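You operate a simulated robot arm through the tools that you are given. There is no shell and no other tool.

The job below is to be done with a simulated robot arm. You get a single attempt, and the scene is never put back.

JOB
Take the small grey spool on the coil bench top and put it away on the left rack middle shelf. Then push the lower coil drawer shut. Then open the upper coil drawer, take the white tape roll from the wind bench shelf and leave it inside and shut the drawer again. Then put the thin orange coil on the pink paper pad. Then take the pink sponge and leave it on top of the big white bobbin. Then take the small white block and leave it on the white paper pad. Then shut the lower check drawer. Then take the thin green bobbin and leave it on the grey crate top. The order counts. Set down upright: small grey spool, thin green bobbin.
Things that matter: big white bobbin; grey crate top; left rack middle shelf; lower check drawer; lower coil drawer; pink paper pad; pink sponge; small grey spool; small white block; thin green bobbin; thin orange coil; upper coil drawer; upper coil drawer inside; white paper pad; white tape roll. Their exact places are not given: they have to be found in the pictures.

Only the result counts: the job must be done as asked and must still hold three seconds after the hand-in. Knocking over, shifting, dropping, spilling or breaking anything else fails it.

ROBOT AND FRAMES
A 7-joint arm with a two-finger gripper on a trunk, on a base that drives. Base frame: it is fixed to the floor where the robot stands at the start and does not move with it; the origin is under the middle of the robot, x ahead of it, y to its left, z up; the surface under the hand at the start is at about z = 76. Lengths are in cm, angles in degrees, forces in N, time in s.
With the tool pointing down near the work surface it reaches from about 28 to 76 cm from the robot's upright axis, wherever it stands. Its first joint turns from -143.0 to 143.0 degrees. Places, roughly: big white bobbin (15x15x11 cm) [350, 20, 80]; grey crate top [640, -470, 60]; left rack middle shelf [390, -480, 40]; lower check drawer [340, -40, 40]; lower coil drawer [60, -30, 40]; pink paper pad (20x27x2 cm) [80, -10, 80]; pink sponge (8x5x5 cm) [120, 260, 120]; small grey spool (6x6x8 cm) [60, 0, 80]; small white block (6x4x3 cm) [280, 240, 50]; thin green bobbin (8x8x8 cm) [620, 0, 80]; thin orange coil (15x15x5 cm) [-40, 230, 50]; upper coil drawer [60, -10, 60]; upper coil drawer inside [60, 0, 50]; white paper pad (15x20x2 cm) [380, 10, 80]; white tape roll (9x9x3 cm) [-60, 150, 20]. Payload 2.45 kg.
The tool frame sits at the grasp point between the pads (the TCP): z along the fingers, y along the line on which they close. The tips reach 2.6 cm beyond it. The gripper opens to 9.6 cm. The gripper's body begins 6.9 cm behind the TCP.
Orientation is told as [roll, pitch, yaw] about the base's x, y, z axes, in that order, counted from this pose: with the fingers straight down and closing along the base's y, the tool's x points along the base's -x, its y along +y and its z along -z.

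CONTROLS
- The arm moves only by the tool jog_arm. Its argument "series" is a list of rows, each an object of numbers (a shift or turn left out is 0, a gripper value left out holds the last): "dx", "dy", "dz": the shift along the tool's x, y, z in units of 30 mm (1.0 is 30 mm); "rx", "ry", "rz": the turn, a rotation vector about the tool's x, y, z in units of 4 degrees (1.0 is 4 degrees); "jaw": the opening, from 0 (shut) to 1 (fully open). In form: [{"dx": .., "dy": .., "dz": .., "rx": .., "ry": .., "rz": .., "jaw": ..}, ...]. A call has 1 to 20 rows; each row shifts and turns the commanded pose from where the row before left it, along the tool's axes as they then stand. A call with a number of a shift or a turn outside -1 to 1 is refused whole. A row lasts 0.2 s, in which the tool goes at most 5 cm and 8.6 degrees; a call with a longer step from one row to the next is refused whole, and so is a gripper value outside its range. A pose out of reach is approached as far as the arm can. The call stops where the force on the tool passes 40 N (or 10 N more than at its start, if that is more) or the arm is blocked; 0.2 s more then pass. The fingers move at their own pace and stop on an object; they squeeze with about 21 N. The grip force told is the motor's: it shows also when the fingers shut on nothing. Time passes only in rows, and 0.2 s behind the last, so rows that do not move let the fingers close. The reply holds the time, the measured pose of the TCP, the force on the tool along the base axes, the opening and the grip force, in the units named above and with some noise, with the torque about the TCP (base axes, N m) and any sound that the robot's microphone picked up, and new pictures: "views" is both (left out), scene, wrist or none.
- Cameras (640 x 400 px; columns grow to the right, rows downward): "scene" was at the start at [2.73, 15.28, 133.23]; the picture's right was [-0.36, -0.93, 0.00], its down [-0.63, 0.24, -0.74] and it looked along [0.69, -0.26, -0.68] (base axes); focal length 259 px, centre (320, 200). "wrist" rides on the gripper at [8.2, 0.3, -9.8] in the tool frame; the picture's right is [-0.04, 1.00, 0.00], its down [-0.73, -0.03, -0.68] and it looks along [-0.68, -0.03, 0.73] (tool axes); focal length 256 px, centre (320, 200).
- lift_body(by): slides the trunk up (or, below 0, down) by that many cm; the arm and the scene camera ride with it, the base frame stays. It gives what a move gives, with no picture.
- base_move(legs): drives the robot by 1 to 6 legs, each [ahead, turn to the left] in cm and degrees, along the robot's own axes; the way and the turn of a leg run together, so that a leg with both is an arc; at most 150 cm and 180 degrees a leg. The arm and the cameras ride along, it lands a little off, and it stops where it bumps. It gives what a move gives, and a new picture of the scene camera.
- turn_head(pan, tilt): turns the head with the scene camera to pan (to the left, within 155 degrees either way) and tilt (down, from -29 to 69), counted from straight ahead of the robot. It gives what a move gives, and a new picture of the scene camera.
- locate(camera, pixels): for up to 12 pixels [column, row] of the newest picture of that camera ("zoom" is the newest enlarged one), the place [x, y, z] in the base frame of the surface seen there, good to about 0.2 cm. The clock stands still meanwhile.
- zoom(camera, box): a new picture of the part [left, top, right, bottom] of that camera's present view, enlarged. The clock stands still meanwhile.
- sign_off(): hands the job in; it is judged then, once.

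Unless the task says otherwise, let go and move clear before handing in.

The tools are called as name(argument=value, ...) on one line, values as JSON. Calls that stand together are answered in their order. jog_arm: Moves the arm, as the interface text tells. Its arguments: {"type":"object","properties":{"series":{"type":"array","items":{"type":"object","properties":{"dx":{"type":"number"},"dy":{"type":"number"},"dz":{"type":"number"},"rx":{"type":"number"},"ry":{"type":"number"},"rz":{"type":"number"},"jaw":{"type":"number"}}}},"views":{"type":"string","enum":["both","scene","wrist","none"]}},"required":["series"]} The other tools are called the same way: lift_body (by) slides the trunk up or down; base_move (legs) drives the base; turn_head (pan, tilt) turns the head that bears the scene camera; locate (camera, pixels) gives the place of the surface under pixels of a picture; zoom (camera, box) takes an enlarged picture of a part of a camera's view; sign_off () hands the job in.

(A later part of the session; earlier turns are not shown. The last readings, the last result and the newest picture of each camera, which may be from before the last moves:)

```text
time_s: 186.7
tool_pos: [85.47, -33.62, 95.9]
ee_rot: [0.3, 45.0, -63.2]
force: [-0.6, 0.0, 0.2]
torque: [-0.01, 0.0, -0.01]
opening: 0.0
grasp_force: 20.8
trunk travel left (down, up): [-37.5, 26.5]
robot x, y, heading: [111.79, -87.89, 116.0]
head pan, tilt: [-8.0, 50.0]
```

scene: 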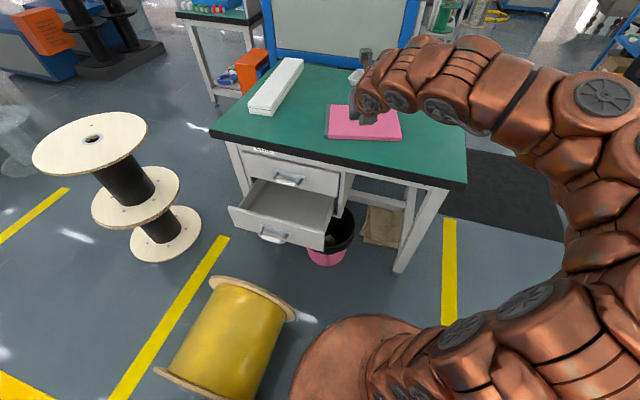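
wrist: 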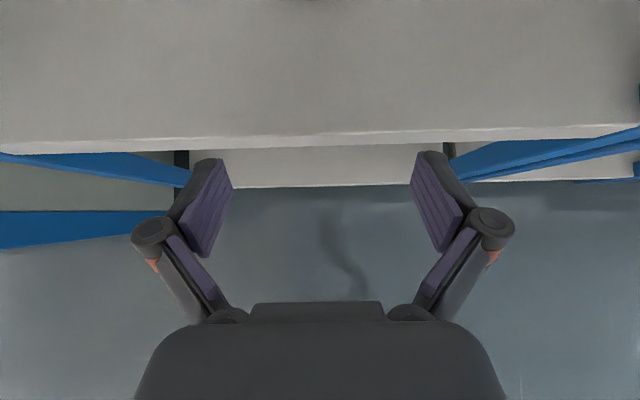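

Great view: drawers at (290,180) and (285,215), with a bin below at (330,250). Zooming for handles.

zoom(camera="scene", box=[210, 130, 370, 260])

locate(camera="zoom", pixels=[[320, 200], [250, 415], [80, 320], [460, 390], [140, 95], [510, 165], [480, 195], [265, 380], [455, 470], [320, 185], [285, 190], [355, 205]])

```text
3.08 times, centred on (290, 195) of scene
```

zoom: 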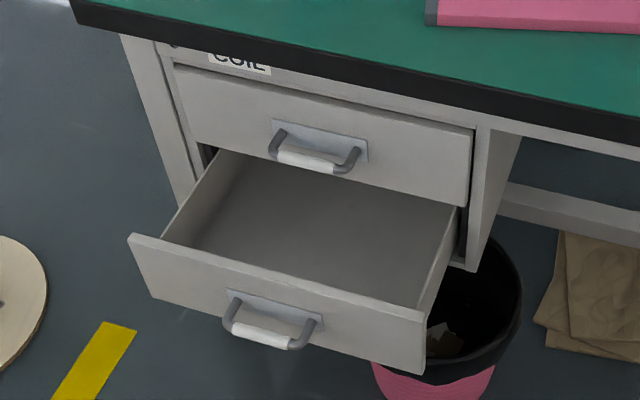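

```text
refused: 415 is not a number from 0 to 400
```

locate(camera="zoom", pixels=[[305, 160], [320, 130], [335, 165], [285, 155], [260, 335], [275, 310], [135, 255], [420, 330], [130, 238], [425, 318], [470, 195], [180, 80]])

locate(camera="zoom", pixels=[[300, 220], [440, 220], [465, 130], [340, 102], [270, 152], [358, 160], [470, 300], [430, 380], [250, 95], [200, 210], [415, 368], [150, 290]])

```text
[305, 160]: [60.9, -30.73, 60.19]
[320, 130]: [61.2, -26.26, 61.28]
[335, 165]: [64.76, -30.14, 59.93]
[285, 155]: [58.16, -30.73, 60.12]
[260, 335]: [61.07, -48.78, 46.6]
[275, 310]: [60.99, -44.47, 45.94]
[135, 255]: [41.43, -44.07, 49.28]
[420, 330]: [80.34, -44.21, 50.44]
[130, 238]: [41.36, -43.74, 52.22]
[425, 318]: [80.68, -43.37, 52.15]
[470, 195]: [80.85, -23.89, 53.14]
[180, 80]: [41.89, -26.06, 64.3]
```

```text
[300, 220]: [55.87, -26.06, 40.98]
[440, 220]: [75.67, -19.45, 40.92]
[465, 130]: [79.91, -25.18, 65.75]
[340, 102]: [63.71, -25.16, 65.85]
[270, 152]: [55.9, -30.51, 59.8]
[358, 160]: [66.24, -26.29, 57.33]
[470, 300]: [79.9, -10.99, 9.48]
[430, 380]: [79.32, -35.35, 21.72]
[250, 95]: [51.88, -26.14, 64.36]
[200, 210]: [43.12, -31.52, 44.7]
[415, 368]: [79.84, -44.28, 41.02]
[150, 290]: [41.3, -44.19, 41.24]
```

Lower drawer front: y=-44.25, z 41–52, x 41–81, needing 18 cm push. Positioning the closed fingers at x≈72 in front of it, first at height.

jog_arm(series=[{"dx": -0.304, "dz": -0.304, "dy": -0.85}, {"dx": -0.304, "dz": -0.304, "dy": -0.85}, {"dx": -0.304, "dz": -0.304, "dy": -0.85}, {"dx": -0.304, "dz": -0.304, "dy": -0.85}, {"dx": -0.304, "dz": -0.304, "dy": -0.85}, {"dx": -0.304, "dz": -0.304, "dy": -0.85}, {"dx": -0.304, "dz": -0.304, "dy": -0.85}, {"dx": -0.304, "dz": -0.304, "dy": -0.85}, {}], views="scene")

```text
time_s: 188.7
tool_pos: [71.96, -51.91, 95.71]
ee_rot: [0.2, 45.0, -63.3]
force: [-0.4, 0.1, 0.4]
torque: [-0.03, 0.0, 0.01]
opening: 0.0
grasp_force: 21.1
trunk travel left (down, up): [-37.5, 26.5]
robot x, y, heading: [111.82, -87.63, 115.9]
head pan, tilt: [-8.0, 50.0]
```

scene: 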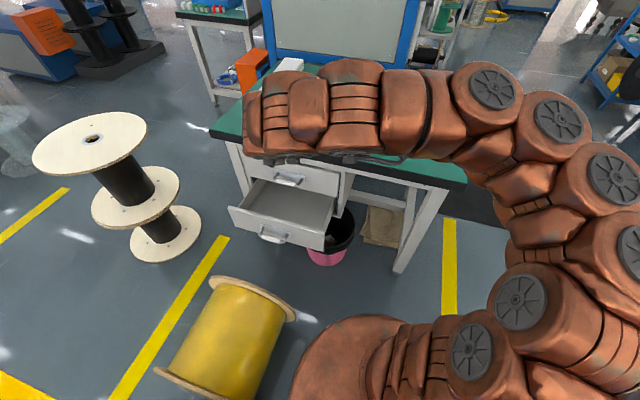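

Before lowering, I need to check whether the forearm is above the bench top.

locate(camera="scene", pixels=[[270, 110], [300, 80], [350, 65], [400, 75], [440, 80], [490, 70], [540, 95], [600, 150], [400, 140], [450, 145], [320, 140], [510, 165]])

```text
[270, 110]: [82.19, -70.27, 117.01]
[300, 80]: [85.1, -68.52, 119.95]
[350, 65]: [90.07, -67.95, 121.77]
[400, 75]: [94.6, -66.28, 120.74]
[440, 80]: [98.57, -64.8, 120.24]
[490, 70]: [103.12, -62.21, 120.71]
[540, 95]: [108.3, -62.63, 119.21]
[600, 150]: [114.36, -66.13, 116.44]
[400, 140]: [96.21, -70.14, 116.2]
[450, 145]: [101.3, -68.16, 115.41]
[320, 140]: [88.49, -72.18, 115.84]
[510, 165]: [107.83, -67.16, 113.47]
```

The forearm stays at y<-56, clear of the bench. Lowering the trunk 37 cm, then the tool.

lift_body(by=-37)

jog_arm(series=[{"dx": -0.5, "dz": 0.5}, {"dx": -0.5, "dz": 0.5}, {"dx": -0.5, "dz": 0.5}, {"dx": -0.5, "dz": 0.5}, {"dx": -0.4, "dz": 0.4}, {}])

```text
time_s: 192.3
tool_pos: [72.04, -51.97, 58.71]
ee_rot: [0.2, 45.0, -63.4]
force: [-0.2, -0.6, 0.0]
torque: [0.0, 0.01, 0.03]
opening: 0.0
grasp_force: 20.9
trunk travel left (down, up): [-0.5, 63.5]
robot x, y, heading: [112.08, -87.86, 115.8]
head pan, tilt: [-8.0, 50.0]
```

```text
time_s: 193.7
tool_pos: [71.94, -51.94, 48.51]
ee_rot: [0.3, 45.0, -63.3]
force: [-0.7, -0.6, -0.5]
torque: [-0.01, 0.01, 0.01]
opening: 0.0
grasp_force: 21.1
trunk travel left (down, up): [-0.5, 63.5]
robot x, y, heading: [111.71, -87.59, 116.2]
head pan, tilt: [-8.0, 50.0]
```

scene: 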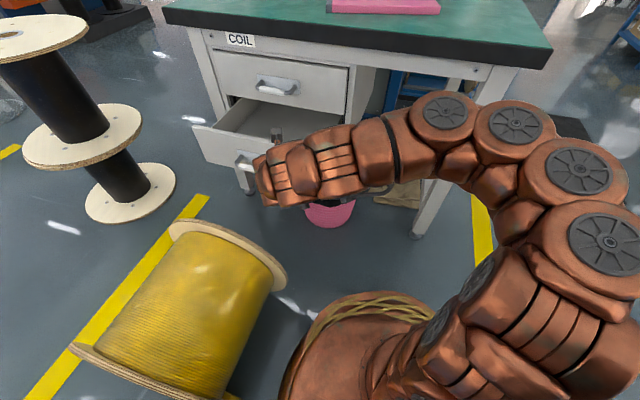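
wrist: 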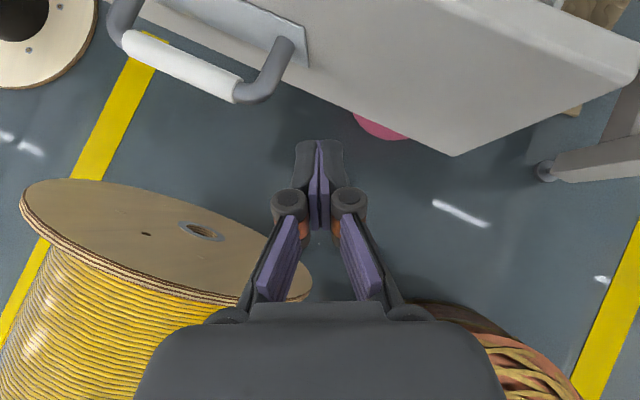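

Pushing the lower drawer in along +y.

jog_arm(series=[{"dx": 0.526, "dz": 0.526, "dy": 0.376}, {"dx": 0.526, "dz": 0.526, "dy": 0.376}, {"dx": 0.526, "dz": 0.526, "dy": 0.376}, {"dx": 0.526, "dz": 0.526, "dy": 0.376}, {"dx": 0.526, "dz": 0.526, "dy": 0.376}, {"dx": 0.526, "dz": 0.526, "dy": 0.376}, {"dx": 0.526, "dz": 0.526, "dy": 0.376}, {}])

```text
time_s: 195.5
tool_pos: [72.02, -34.52, 48.56]
ee_rot: [0.2, 44.9, -63.3]
force: [0.6, -0.3, -0.6]
torque: [-0.02, 0.04, 0.0]
opening: 0.02
grasp_force: 21.5
trunk travel left (down, up): [-0.5, 63.5]
robot x, y, heading: [111.72, -88.13, 116.0]
head pan, tilt: [-8.0, 50.0]
```

scene: 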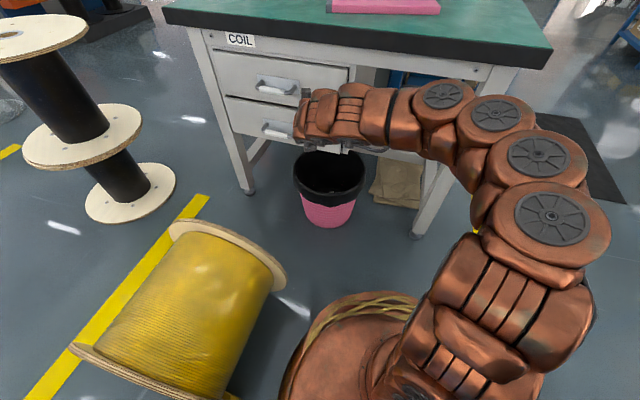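
wrist: 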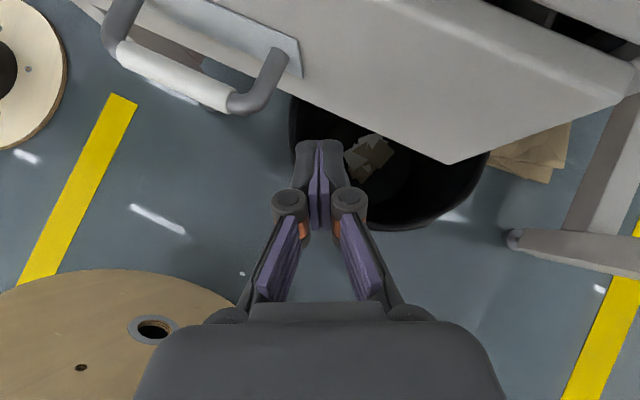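

locate(camera="wrist", pixels=[[400, 80], [450, 160], [300, 60], [550, 90], [190, 80], [270, 60], [318, 150]])

zoom(camera="scene", box=[200, 30, 380, 180])

```text
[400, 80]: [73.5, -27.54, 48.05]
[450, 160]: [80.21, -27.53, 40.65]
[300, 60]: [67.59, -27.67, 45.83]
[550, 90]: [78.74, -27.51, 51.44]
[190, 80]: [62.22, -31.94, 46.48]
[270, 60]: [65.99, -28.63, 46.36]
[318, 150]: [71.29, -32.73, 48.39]
```

```text
2.67 times, centred on (290, 105) of scene
```

zoom: 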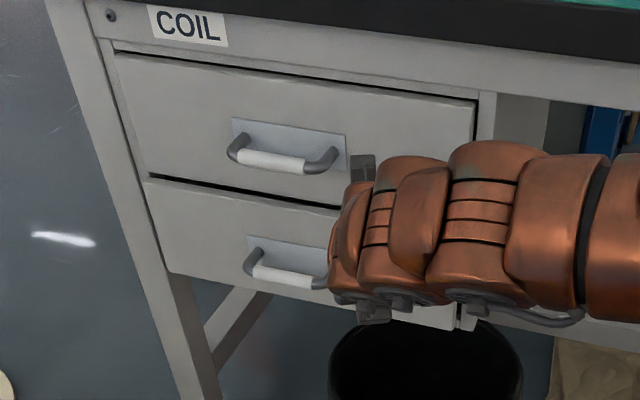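

The drawer coasted to y=-27.6; about 1.4 cm remains. Continuing slowly.

jog_arm(series=[{"dx": 0.4, "dz": 0.4, "dy": 0.286}, {"dx": 0.3, "dz": 0.3, "dy": 0.215}, {"dx": 0.2, "dz": 0.2, "dy": 0.143}, {"dx": 0.1, "dz": 0.1, "dy": 0.072}, {"dx": 0.1, "dz": 0.1, "dy": 0.072}, {"dx": 0.1, "dz": 0.1, "dy": 0.072}, {"dx": 0.1, "dz": 0.1, "dy": 0.072}, {"dx": 0.1, "dz": 0.1, "dy": 0.072}, {}])

locate(camera="wrist", pixels=[[400, 80], [300, 60], [550, 90], [318, 150], [500, 100]])

```text
time_s: 197.0
tool_pos: [71.94, -28.95, 48.47]
ee_rot: [0.2, 44.6, -63.2]
force: [0.4, -7.5, 2.4]
torque: [0.01, -0.05, -0.01]
opening: 0.0
grasp_force: 20.8
trunk travel left (down, up): [-0.5, 63.5]
robot x, y, heading: [111.7, -87.63, 116.2]
head pan, tilt: [-8.0, 50.0]
stopped in row 7: the force on the tool passed its limit at 54 N (the readings are from after the stop); the commanded pose is now the measured one
```

scene: 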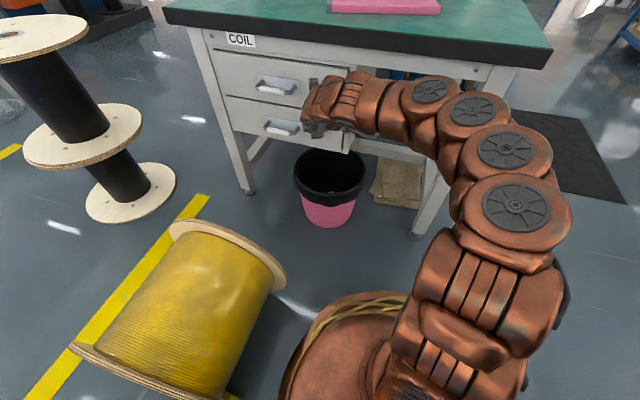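
wrist: 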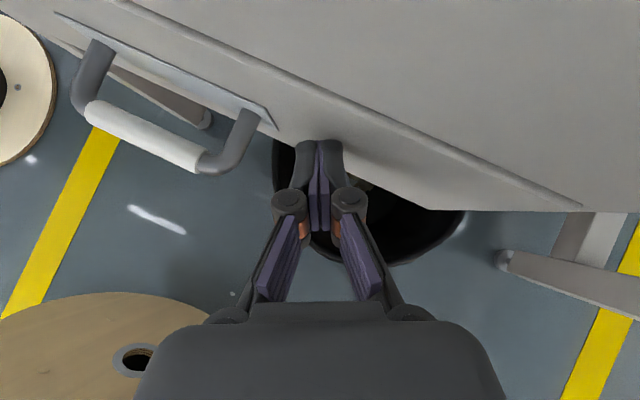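

```text
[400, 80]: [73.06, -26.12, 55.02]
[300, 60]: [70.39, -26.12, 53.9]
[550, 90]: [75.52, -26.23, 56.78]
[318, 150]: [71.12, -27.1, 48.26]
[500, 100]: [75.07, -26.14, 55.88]
```

locate(camera="wrist", pixels=[[390, 165], [430, 195], [480, 190], [230, 95], [530, 202]])

zoom(camera="wrist", box=[50, 0, 640, 260])

```text
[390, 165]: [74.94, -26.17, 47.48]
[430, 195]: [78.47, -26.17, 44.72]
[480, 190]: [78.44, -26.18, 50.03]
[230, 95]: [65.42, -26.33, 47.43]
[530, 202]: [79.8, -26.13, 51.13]
```

```text
1.08 times, centred on (345, 130) of wrist (not enlarged: the box is as wide or as high as the picture)
```

zoom: 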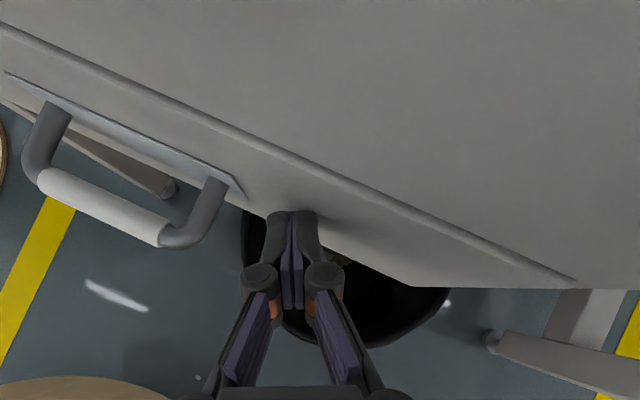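

Both drawer fronts are now flush at y=-26.2, so the lower drawer is shut. Backing off 22 cm.

jog_arm(series=[{"dx": -0.3, "dz": -0.3, "dy": -0.215}, {"dx": -0.526, "dz": -0.526, "dy": -0.376}, {"dx": -0.526, "dz": -0.526, "dy": -0.376}, {"dx": -0.526, "dz": -0.526, "dy": -0.376}, {"dx": -0.526, "dz": -0.526, "dy": -0.376}, {"dx": -0.526, "dz": -0.526, "dy": -0.376}, {"dx": -0.526, "dz": -0.526, "dy": -0.376}, {"dx": -0.526, "dz": -0.526, "dy": -0.376}, {"dx": -0.526, "dz": -0.526, "dy": -0.376}, {}], views="scene")

zoom(camera="scene", box=[200, 10, 360, 160])

locate(camera="scene", pixels=[[275, 92], [268, 92], [290, 95], [260, 85], [297, 92], [275, 84], [275, 98], [280, 30], [280, 25], [280, 40], [265, 128], [400, 45]])

```text
time_s: 199.2
tool_pos: [71.97, -50.36, 48.56]
ee_rot: [0.0, 44.6, -63.3]
force: [-0.4, 0.4, 0.2]
torque: [-0.01, 0.02, -0.02]
opening: 0.0
grasp_force: 21.1
trunk travel left (down, up): [-0.5, 63.5]
robot x, y, heading: [111.65, -87.72, 115.9]
head pan, tilt: [-8.0, 50.0]
```

scene: 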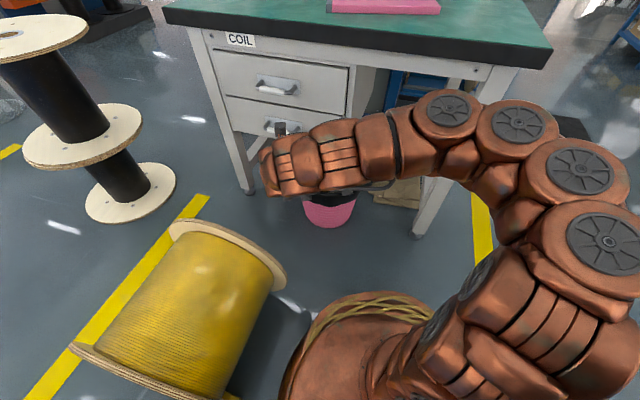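

```text
2.67 times, centred on (280, 85) of scene
```

zoom: 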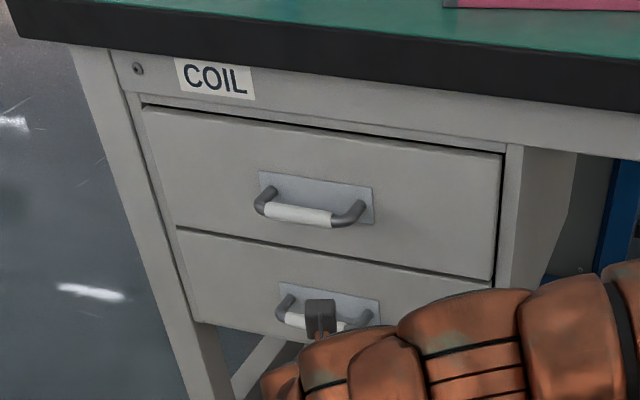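

```text
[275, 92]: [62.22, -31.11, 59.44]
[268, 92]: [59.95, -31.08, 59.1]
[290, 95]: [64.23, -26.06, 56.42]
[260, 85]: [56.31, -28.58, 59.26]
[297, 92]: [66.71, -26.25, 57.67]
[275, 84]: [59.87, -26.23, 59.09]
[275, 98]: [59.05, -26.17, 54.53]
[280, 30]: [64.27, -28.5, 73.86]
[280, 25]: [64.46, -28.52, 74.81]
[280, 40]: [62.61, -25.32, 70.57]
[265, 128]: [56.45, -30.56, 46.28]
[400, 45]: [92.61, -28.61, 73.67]
```

The upper handle bar's centre is ≈(61,-30.3,59.3). I'll raise the tool, turn it to face +y and roll it 90° so the fingers close across the bar.

jog_arm(series=[{"dx": 0.757, "dz": -0.423, "dy": -0.467}, {"dx": 0.757, "dz": -0.423, "dy": -0.467}, {"dx": 0.757, "dz": -0.423, "dy": -0.467}, {"dx": 0.757, "dz": -0.423, "dy": -0.467}, {"dx": 0.757, "dz": -0.423, "dy": -0.467}, {"dx": 0.757, "dz": -0.423, "dy": -0.467}, {"dx": 0.757, "dz": -0.423, "dy": -0.467}, {"rx": -0.674, "rz": 0.674}, {"rx": -0.674, "rz": 0.674}, {"rx": -0.674, "rz": 0.674}, {"rx": -0.674, "rz": 0.674}, {"rx": -0.674, "rz": 0.674}, {"rx": -0.674, "rz": 0.674}, {"rx": -0.674, "rz": 0.674}, {}], views="none")

jog_arm(series=[{"rz": -1}, {"rz": -1}, {"rz": -1}, {"rz": -1}, {"rz": -1}, {"rz": -1}, {"rz": -1}, {"rz": -1}, {"rz": -1}, {"rz": -1}, {"rz": -1}, {"rz": -1}, {"rz": -1}, {"rz": -1}, {"rz": -1}, {"rz": -1}, {"rz": -1}, {"rz": -1}, {"rz": -1}, {}])

```text
time_s: 202.4
tool_pos: [60.84, -49.98, 65.9]
ee_rot: [0.2, 44.8, -90.1]
force: [0.6, 0.0, 0.3]
torque: [-0.02, 0.02, 0.0]
opening: 0.0
grasp_force: 21.0
trunk travel left (down, up): [-0.5, 63.5]
robot x, y, heading: [111.57, -87.19, 116.1]
head pan, tilt: [-8.0, 50.0]
```

```text
time_s: 206.6
tool_pos: [60.9, -50.11, 66.03]
ee_rot: [43.9, 9.5, -10.2]
force: [-0.2, 0.3, 0.5]
torque: [0.0, 0.03, -0.02]
opening: 0.03
grasp_force: 20.9
trunk travel left (down, up): [-0.5, 63.5]
robot x, y, heading: [111.57, -87.7, 115.8]
head pan, tilt: [-8.0, 50.0]
```

scene: 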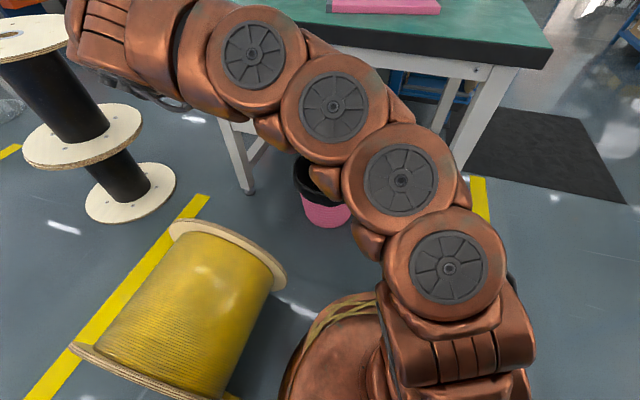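
wrist: 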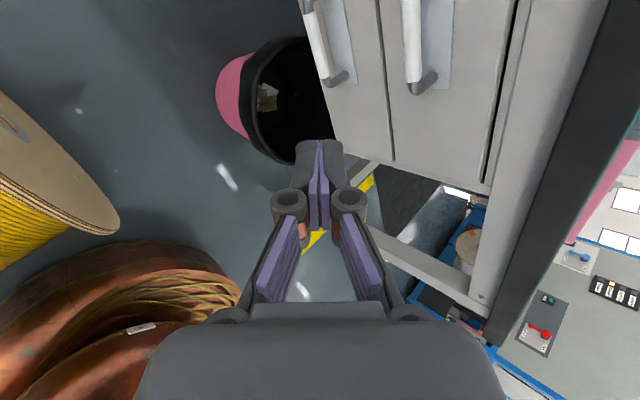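

Finishing the roll and setting the jaw to about 3 cm.

jog_arm(series=[{"rz": -0.87}, {"rz": -0.87}, {"rz": -0.87}, {"rz": -0.87, "jaw": 0.32}, {}, {}], views="wrist")

```text
time_s: 208.0
tool_pos: [60.95, -50.23, 66.15]
ee_rot: [44.7, -0.2, -0.2]
force: [1.0, 0.0, 0.0]
torque: [0.0, 0.0, 0.03]
opening: 3.06
grasp_force: 0.0
trunk travel left (down, up): [-0.5, 63.5]
robot x, y, heading: [111.99, -87.74, 116.1]
head pan, tilt: [-8.0, 50.0]
```

wrist: 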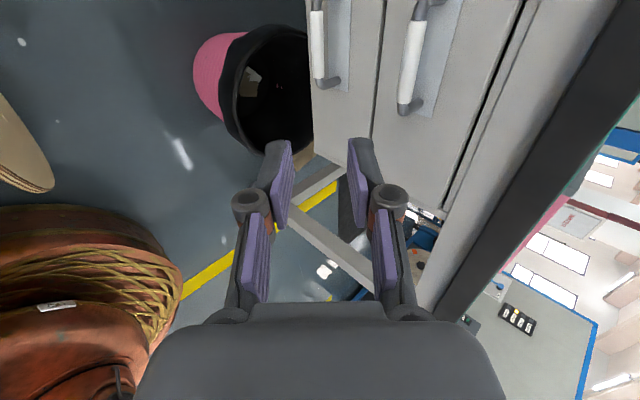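

locate(camera="wrist", pixels=[[412, 50], [405, 70], [418, 70], [410, 100], [425, 25], [400, 75], [320, 50], [465, 170], [340, 40]])

```text
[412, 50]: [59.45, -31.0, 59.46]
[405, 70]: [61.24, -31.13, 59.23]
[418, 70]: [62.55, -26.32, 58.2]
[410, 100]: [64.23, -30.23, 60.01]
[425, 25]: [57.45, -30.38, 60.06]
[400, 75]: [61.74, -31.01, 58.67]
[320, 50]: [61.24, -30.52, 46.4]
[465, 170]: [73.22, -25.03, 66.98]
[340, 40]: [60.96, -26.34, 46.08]
```

Approaching the bar along the 45° axis, stopping 4 cm short to check.

jog_arm(series=[{"dy": 0.78, "dz": 0.66}, {"dy": 0.78, "dz": 0.66}, {"dy": 0.78, "dz": 0.66}, {"dy": 0.78, "dz": 0.66}, {"dz": 0.6}, {"dz": 0.6}, {"dz": 0.6}, {"dz": 0.2}, {}], views="both")

```text
time_s: 210.0
tool_pos: [61.05, -33.7, 62.8]
ee_rot: [44.7, -0.1, -0.2]
force: [-0.3, -0.1, -0.2]
torque: [-0.02, 0.01, 0.0]
opening: 3.08
grasp_force: 0.1
trunk travel left (down, up): [-0.5, 63.5]
robot x, y, heading: [111.41, -87.6, 116.3]
head pan, tilt: [-8.0, 50.0]
```

scene: 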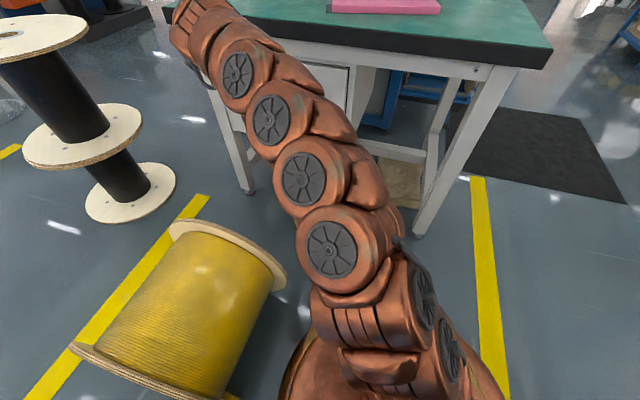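
wrist: 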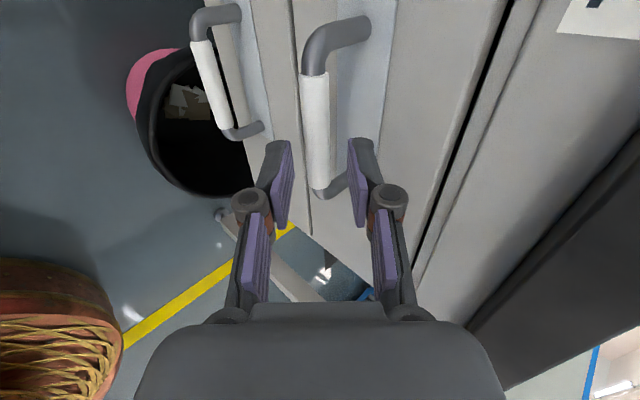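

The bar is centred between the fingers. Advancing 3.9 cm and closing.

jog_arm(series=[{"dz": 0.5}, {"dz": 0.5}, {"dz": 0.3}, {}, {"jaw": 0.1}, {"jaw": 0}, {}, {}], views="wrist")

```text
time_s: 211.8
tool_pos: [60.85, -30.95, 59.85]
ee_rot: [44.5, -0.2, -0.2]
force: [8.4, -19.5, -17.2]
torque: [-0.26, 0.39, 0.15]
opening: 1.57
grasp_force: 41.0
trunk travel left (down, up): [-0.5, 63.5]
robot x, y, heading: [111.46, -87.65, 115.8]
head pan, tilt: [-8.0, 50.0]
```

wrist: 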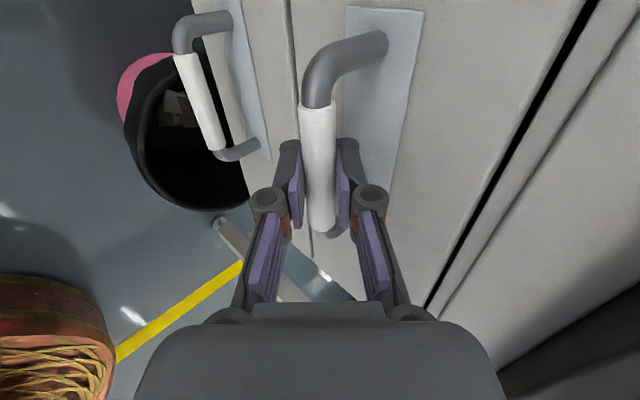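

The bar is gripped (1.57 cm). Pulling the drawer open along -y.

jog_arm(series=[{"dy": -0.1, "dz": 0.0}, {"dy": -0.2, "dz": -0.2}, {"dy": -0.4, "dz": -0.4}, {"dy": -0.474, "dz": -0.469}, {"dy": -0.474, "dz": -0.469}, {"dy": -0.474, "dz": -0.469}, {}], views="wrist")

```text
time_s: 213.4
tool_pos: [61.0, -39.64, 59.87]
ee_rot: [44.7, -0.2, -0.4]
force: [-3.1, 0.4, -7.2]
torque: [0.08, 0.03, -0.09]
opening: 1.55
grasp_force: 41.4
trunk travel left (down, up): [-0.5, 63.5]
robot x, y, heading: [111.77, -87.78, 116.1]
head pan, tilt: [-8.0, 50.0]
```

wrist: 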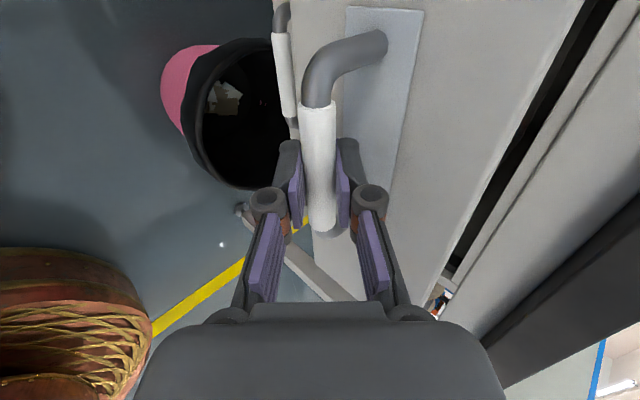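

It opens smoothly. Continuing about 10 cm more.

jog_arm(series=[{"dy": -0.474, "dz": -0.469}, {"dy": -0.474, "dz": -0.469}, {"dy": -0.474, "dz": -0.469}, {"dy": -0.474, "dz": -0.469}, {"dy": -0.3, "dz": -0.3}, {}], views="both")

```text
time_s: 214.8
tool_pos: [60.88, -48.92, 59.91]
ee_rot: [44.6, -0.2, -0.3]
force: [-6.1, -0.8, 5.1]
torque: [0.07, 0.61, 0.46]
opening: 1.56
grasp_force: 40.9
trunk travel left (down, up): [-0.5, 63.5]
robot x, y, heading: [111.92, -87.51, 116.0]
head pan, tilt: [-8.0, 50.0]
```

scene: 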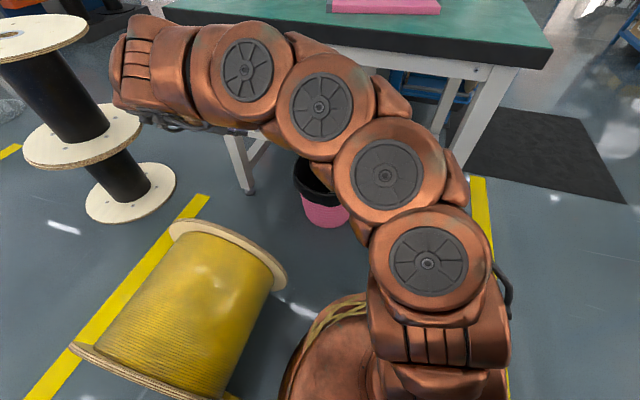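
wrist: 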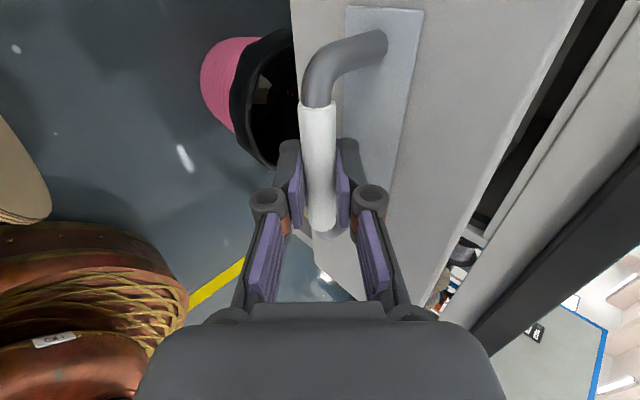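

Drawer opened 18 cm. Releasing the bar and retreating along the tool axis.

jog_arm(series=[{"jaw": 0.32}, {}, {"dz": -0.3}, {"dz": -0.7}, {"dz": -0.7}, {"dz": -0.7}, {"dz": -0.7}, {"dz": -0.7}, {}], views="both")

locate(camera="wrist", pixels=[[420, 120], [330, 130], [470, 180], [560, 120], [380, 60]])

```text
time_s: 216.8
tool_pos: [60.82, -57.11, 67.93]
ee_rot: [44.7, -0.2, -0.2]
force: [-0.5, 0.1, -0.1]
torque: [-0.01, 0.0, -0.02]
opening: 3.08
grasp_force: 0.1
trunk travel left (down, up): [-0.5, 63.5]
robot x, y, heading: [111.65, -87.75, 116.0]
head pan, tilt: [-8.0, 50.0]
```

scene: 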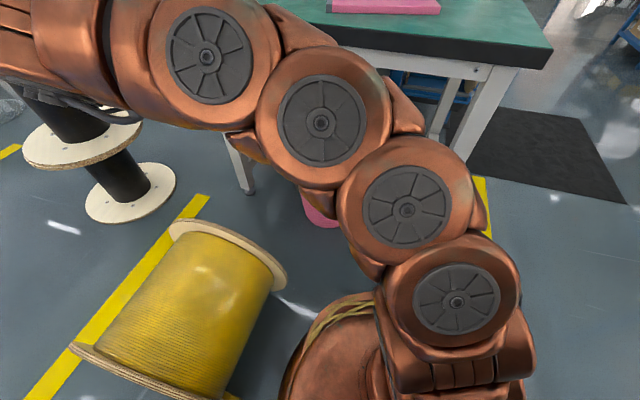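
wrist: 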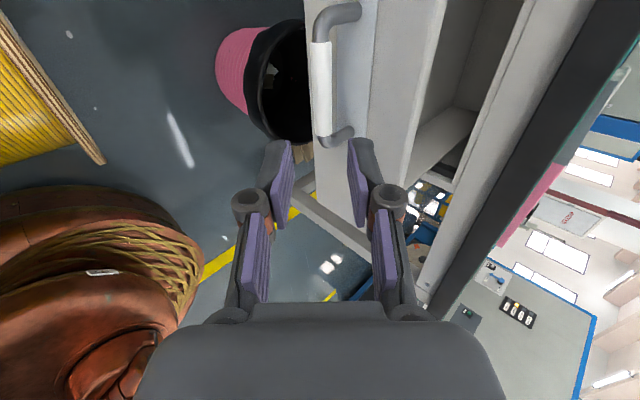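

```text
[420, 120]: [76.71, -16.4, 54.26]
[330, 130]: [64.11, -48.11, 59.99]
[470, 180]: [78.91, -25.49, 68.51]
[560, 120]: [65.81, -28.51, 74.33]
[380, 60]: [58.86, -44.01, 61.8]
```

The upper drawer is open (front y≈-44, inside floor z≈54). Raising the trunk and driving out around to the wind bench for the tape roll.

lift_body(by=37)

base_move(legs=[[-88, 0]])

zoom(camera="scene", box=[160, 0, 480, 200])

```text
time_s: 220.3
tool_pos: [60.82, -57.13, 105.02]
ee_rot: [44.7, -0.2, -0.3]
force: [-0.1, -0.5, -0.1]
torque: [0.01, -0.02, 0.0]
opening: 3.07
grasp_force: 0.2
trunk travel left (down, up): [-37.5, 26.5]
robot x, y, heading: [111.57, -87.53, 116.1]
head pan, tilt: [-8.0, 50.0]
```

```text
time_s: 225.0
tool_pos: [99.8, -136.9, 104.95]
ee_rot: [44.7, -0.2, -0.5]
force: [0.8, -0.2, -0.3]
torque: [0.0, -0.01, -0.02]
opening: 3.08
grasp_force: 0.1
trunk travel left (down, up): [-37.5, 26.5]
robot x, y, heading: [150.44, -167.91, 115.7]
head pan, tilt: [-8.0, 50.0]
```

scene: 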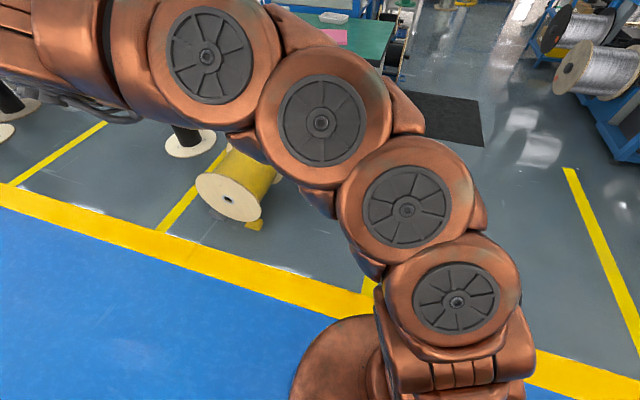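

```text
2.00 times, centred on (320, 100) of scene
```

zoom: 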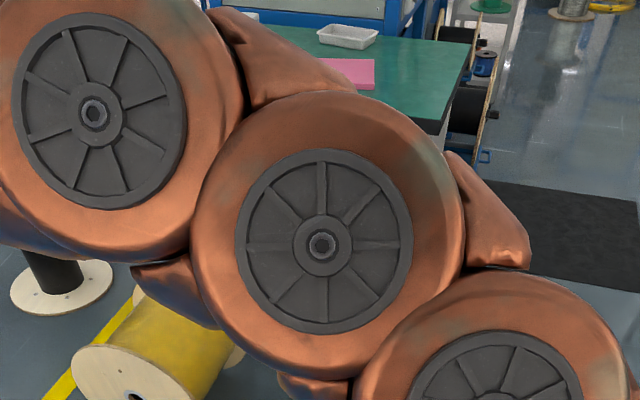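

base_move(legs=[[0, 64.3], [150, 0], [80, 0], [0, -90]])

turn_head(pan=0, tilt=30)

```text
time_s: 243.1
tool_pos: [-109.52, -112.97, 104.77]
ee_rot: [44.7, -0.2, -29.6]
force: [-0.5, -0.3, 0.1]
torque: [-0.01, 0.0, 0.03]
opening: 3.06
grasp_force: 0.1
trunk travel left (down, up): [-37.5, 26.5]
robot x, y, heading: [-80.61, -164.14, 86.4]
head pan, tilt: [-8.0, 50.0]
```

scene: 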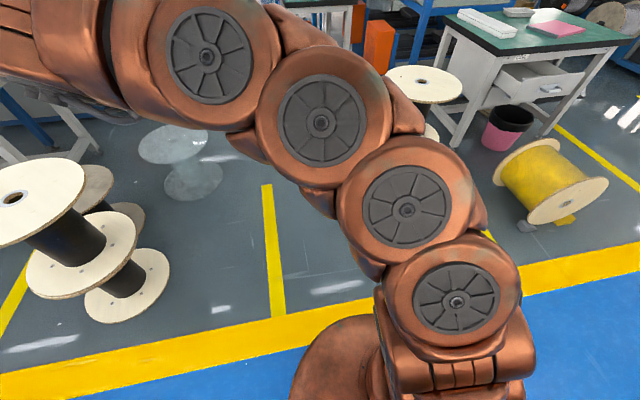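

```text
time_s: 243.9
tool_pos: [-109.64, -112.82, 104.93]
ee_rot: [44.7, -0.2, -29.6]
force: [0.9, 0.7, 0.7]
torque: [0.0, 0.02, -0.02]
opening: 3.07
grasp_force: 0.0
trunk travel left (down, up): [-37.5, 26.5]
robot x, y, heading: [-80.26, -164.46, 86.3]
head pan, tilt: [0.0, 30.0]
```

scene: 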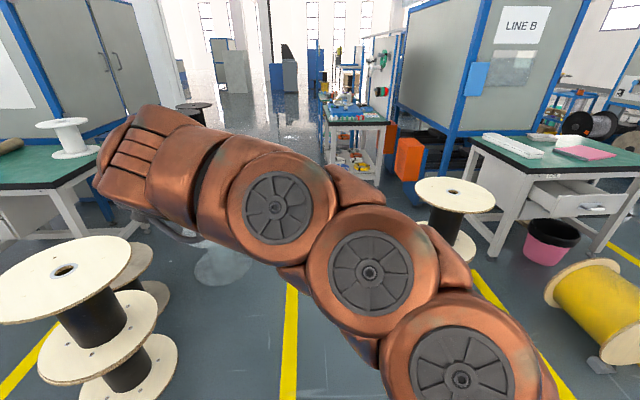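

Path north at x≈-80 is clear. Driving 165 cm forward between the spools.

base_move(legs=[[0, 3], [150, 0], [18, 0]])

turn_head(pan=-15, tilt=40)

```text
time_s: 252.9
tool_pos: [-114.27, 53.2, 104.94]
ee_rot: [44.7, -0.3, -25.4]
force: [1.2, -0.3, 0.2]
torque: [0.0, -0.01, 0.02]
opening: 3.07
grasp_force: 0.1
trunk travel left (down, up): [-37.5, 26.5]
robot x, y, heading: [-80.9, 4.03, 90.7]
head pan, tilt: [0.0, 30.0]
```

scene: 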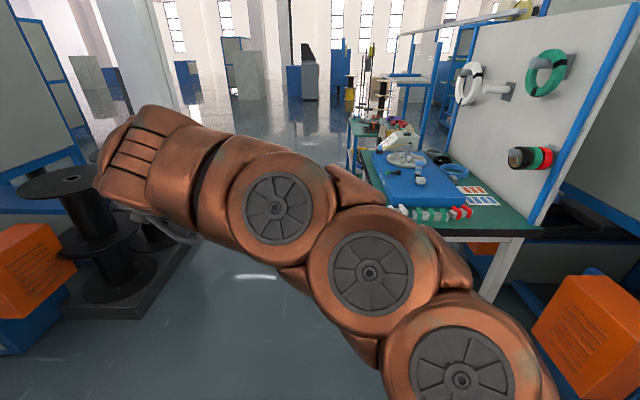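

```text
time_s: 253.7
tool_pos: [-114.1, 53.27, 104.87]
ee_rot: [44.6, -0.1, -25.4]
force: [-0.1, 0.5, -0.5]
torque: [0.01, 0.0, -0.02]
opening: 3.08
grasp_force: 0.1
trunk travel left (down, up): [-37.5, 26.5]
robot x, y, heading: [-81.27, 4.03, 90.6]
head pan, tilt: [-15.0, 40.0]
```

scene: 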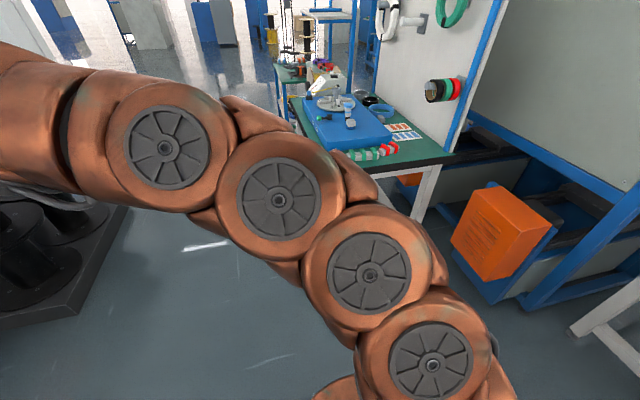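

The arm blocks my view of the shelf. I'll roll the tool back so the camera is on top, which swings the elbow away.

jog_arm(series=[{"rz": 1}, {"rz": 1}, {"rz": 1}, {"rz": 1}, {"rz": 1}, {"rz": 1}, {"rz": 1}, {"rz": 1}, {"rz": 1}, {"rz": 1}, {"rz": 1}, {"rz": 1}, {"rz": 1}, {"rz": 1}, {"rz": 1}, {"rz": 1}, {"rz": 1}, {"rz": 1}, {"rz": 1}, {"rz": 1}], views="none")

jog_arm(series=[{"rz": 1}, {"rz": 1}, {"rz": 0.5}, {"jaw": 1}])

```text
time_s: 257.9
tool_pos: [-114.14, 53.13, 104.89]
ee_rot: [9.9, 43.8, -101.4]
force: [0.4, 0.9, 0.0]
torque: [0.01, -0.02, 0.04]
opening: 3.09
grasp_force: 0.1
trunk travel left (down, up): [-37.5, 26.5]
robot x, y, heading: [-80.99, 4.04, 91.0]
head pan, tilt: [-15.0, 40.0]
```

```text
time_s: 258.9
tool_pos: [-114.11, 53.1, 104.9]
ee_rot: [0.2, 44.7, -115.3]
force: [1.4, 0.5, 0.6]
torque: [-0.03, 0.02, -0.01]
opening: 6.65
grasp_force: 0.2
trunk travel left (down, up): [-37.5, 26.5]
robot x, y, heading: [-80.95, 4.15, 90.9]
head pan, tilt: [-15.0, 40.0]
```

scene: 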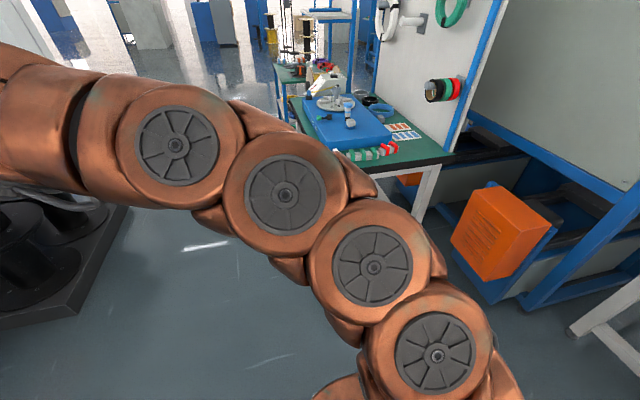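
wrist: 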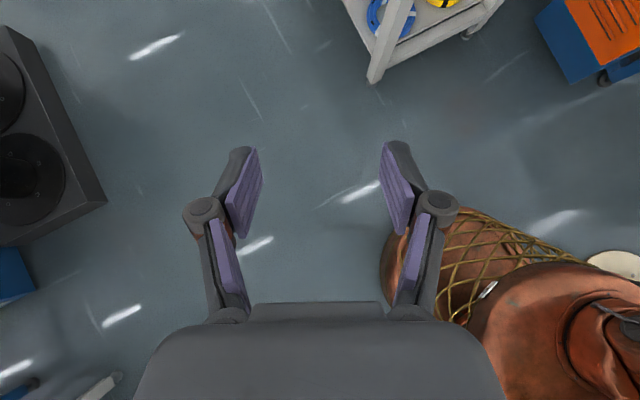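

Turning the tool to face +y and moving it right, in front of the robot.

jog_arm(series=[{"rx": 0.653, "rz": -0.66}, {"rx": 0.653, "rz": -0.66}, {"rx": 0.653, "rz": -0.66}, {"rx": 0.653, "rz": -0.66}, {"rx": 0.653, "rz": -0.66}, {"rx": 0.653, "rz": -0.66}, {"rx": 0.653, "rz": -0.66}, {"dy": 1}, {"dy": 1}, {"dy": 1}, {"dy": 1}, {"dy": 1}, {"dy": 1}, {"dy": 1}, {"dy": 1}, {"dy": 1}, {"dy": 1}, {}])

```text
time_s: 262.7
tool_pos: [-84.26, 53.28, 105.04]
ee_rot: [0.2, 44.5, -89.1]
force: [0.3, -0.6, 0.0]
torque: [-0.01, -0.03, -0.01]
opening: 9.6
grasp_force: 0.1
trunk travel left (down, up): [-37.5, 26.5]
robot x, y, heading: [-81.38, 3.83, 91.1]
head pan, tilt: [-15.0, 40.0]
```

scene: 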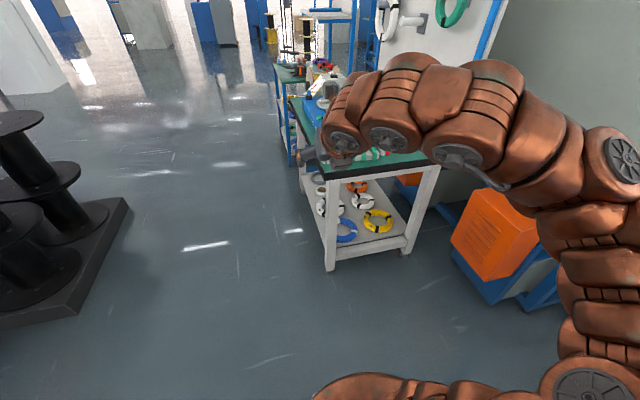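
wrist: 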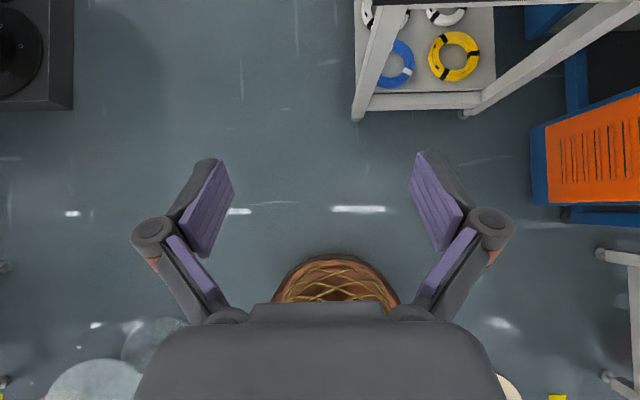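

Now the shelf is visible at (355,205). Zooming to identify the white tape roll.

zoom(camera="scene", box=[290, 150, 440, 260])

locate(camera="zoom", pixels=[[128, 85], [150, 180], [225, 280], [310, 190], [380, 260], [285, 130], [120, 200], [300, 330], [450, 320], [180, 420]])

```text
3.64 times, centred on (365, 205) of scene
```

zoom: 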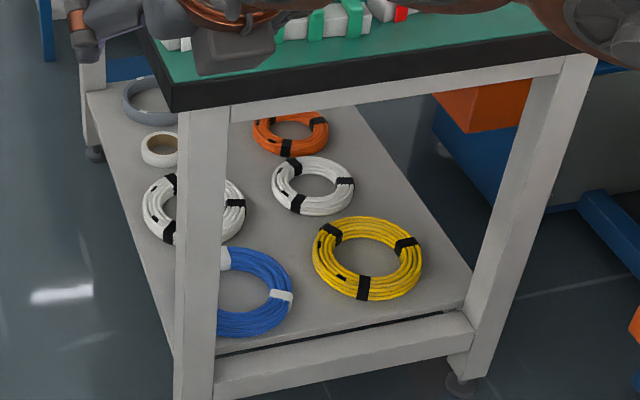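

```text
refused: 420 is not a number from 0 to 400
```

The small white tape roll is at zoom (160,148), partly behind the leg. Locating it and its neighbours.

locate(camera="zoom", pixels=[[160, 142], [148, 150], [160, 160], [155, 100], [160, 210], [290, 130], [300, 190], [95, 110], [170, 340], [205, 200], [95, 70], [340, 130]])

```text
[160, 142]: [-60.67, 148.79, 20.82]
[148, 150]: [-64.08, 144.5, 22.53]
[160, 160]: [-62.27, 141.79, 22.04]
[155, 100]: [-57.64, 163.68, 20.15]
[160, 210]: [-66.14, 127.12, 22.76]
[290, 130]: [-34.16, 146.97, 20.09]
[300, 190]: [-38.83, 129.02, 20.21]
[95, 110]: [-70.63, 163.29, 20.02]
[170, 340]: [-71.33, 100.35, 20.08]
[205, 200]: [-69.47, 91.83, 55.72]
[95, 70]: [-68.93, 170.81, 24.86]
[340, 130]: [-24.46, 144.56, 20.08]
```

The tape roll is at ≈(-60.5,146), 10 cm from the shelf's left edge (x=-71), so I'll access it from the left side. Checking free floor there (pallet with black spools).

locate(camera="scene", pixels=[[128, 205], [78, 310], [60, 260], [5, 325], [120, 165], [200, 250], [230, 120], [150, 180], [290, 160], [60, 110]])

turn_head(pan=30, tilt=35)

```text
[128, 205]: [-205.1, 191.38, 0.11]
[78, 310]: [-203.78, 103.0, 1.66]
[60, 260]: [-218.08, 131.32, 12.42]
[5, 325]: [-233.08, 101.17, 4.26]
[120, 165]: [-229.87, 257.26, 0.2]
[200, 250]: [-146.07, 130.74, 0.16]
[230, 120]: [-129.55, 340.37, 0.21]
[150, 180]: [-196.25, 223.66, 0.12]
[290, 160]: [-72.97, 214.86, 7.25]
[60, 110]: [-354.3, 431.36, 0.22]
```

```text
time_s: 263.8
tool_pos: [-84.2, 53.23, 104.96]
ee_rot: [0.2, 44.6, -89.3]
force: [-0.9, 0.4, 0.2]
torque: [-0.01, 0.02, -0.01]
opening: 9.58
grasp_force: 0.0
trunk travel left (down, up): [-37.5, 26.5]
robot x, y, heading: [-81.29, 3.87, 90.6]
head pan, tilt: [30.0, 35.0]
```

scene: 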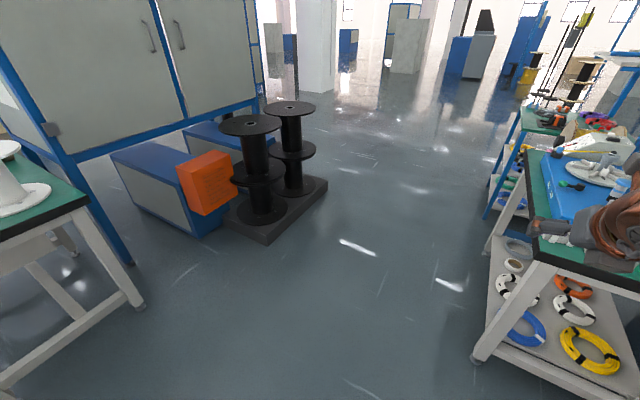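

There's a clear corridor between the pallet (x<-204) and the bench (x>-72). Driving to about (-133,146), facing +x.

base_move(legs=[[0, 43], [75, 0], [0, -44], [88, 0], [0, -90]])

turn_head(pan=10, tilt=50)

```text
time_s: 280.0
tool_pos: [-82.86, 147.73, 104.94]
ee_rot: [0.3, 44.6, 178.6]
force: [0.1, 0.0, 0.1]
torque: [-0.02, -0.02, 0.03]
opening: 9.59
grasp_force: 0.1
trunk travel left (down, up): [-37.5, 26.5]
robot x, y, heading: [-132.19, 146.52, -1.3]
head pan, tilt: [30.0, 35.0]
```

scene: 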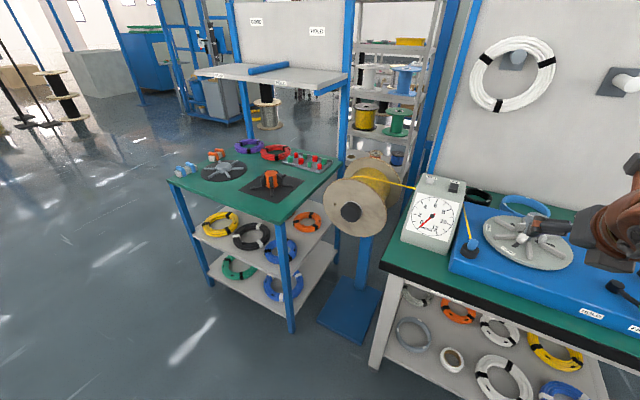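

```text
time_s: 280.8
tool_pos: [-82.67, 147.64, 104.91]
ee_rot: [0.2, 44.6, 178.7]
force: [0.3, 0.0, -0.3]
torque: [-0.02, -0.03, -0.01]
opening: 9.59
grasp_force: 0.0
trunk travel left (down, up): [-37.5, 26.5]
robot x, y, heading: [-132.11, 146.39, -1.3]
head pan, tilt: [10.0, 50.0]
```

scene: 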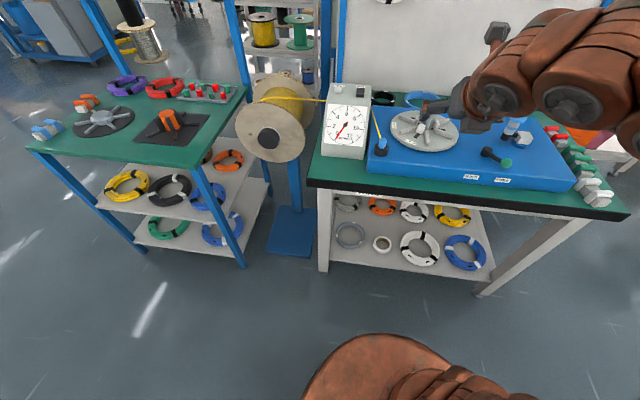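

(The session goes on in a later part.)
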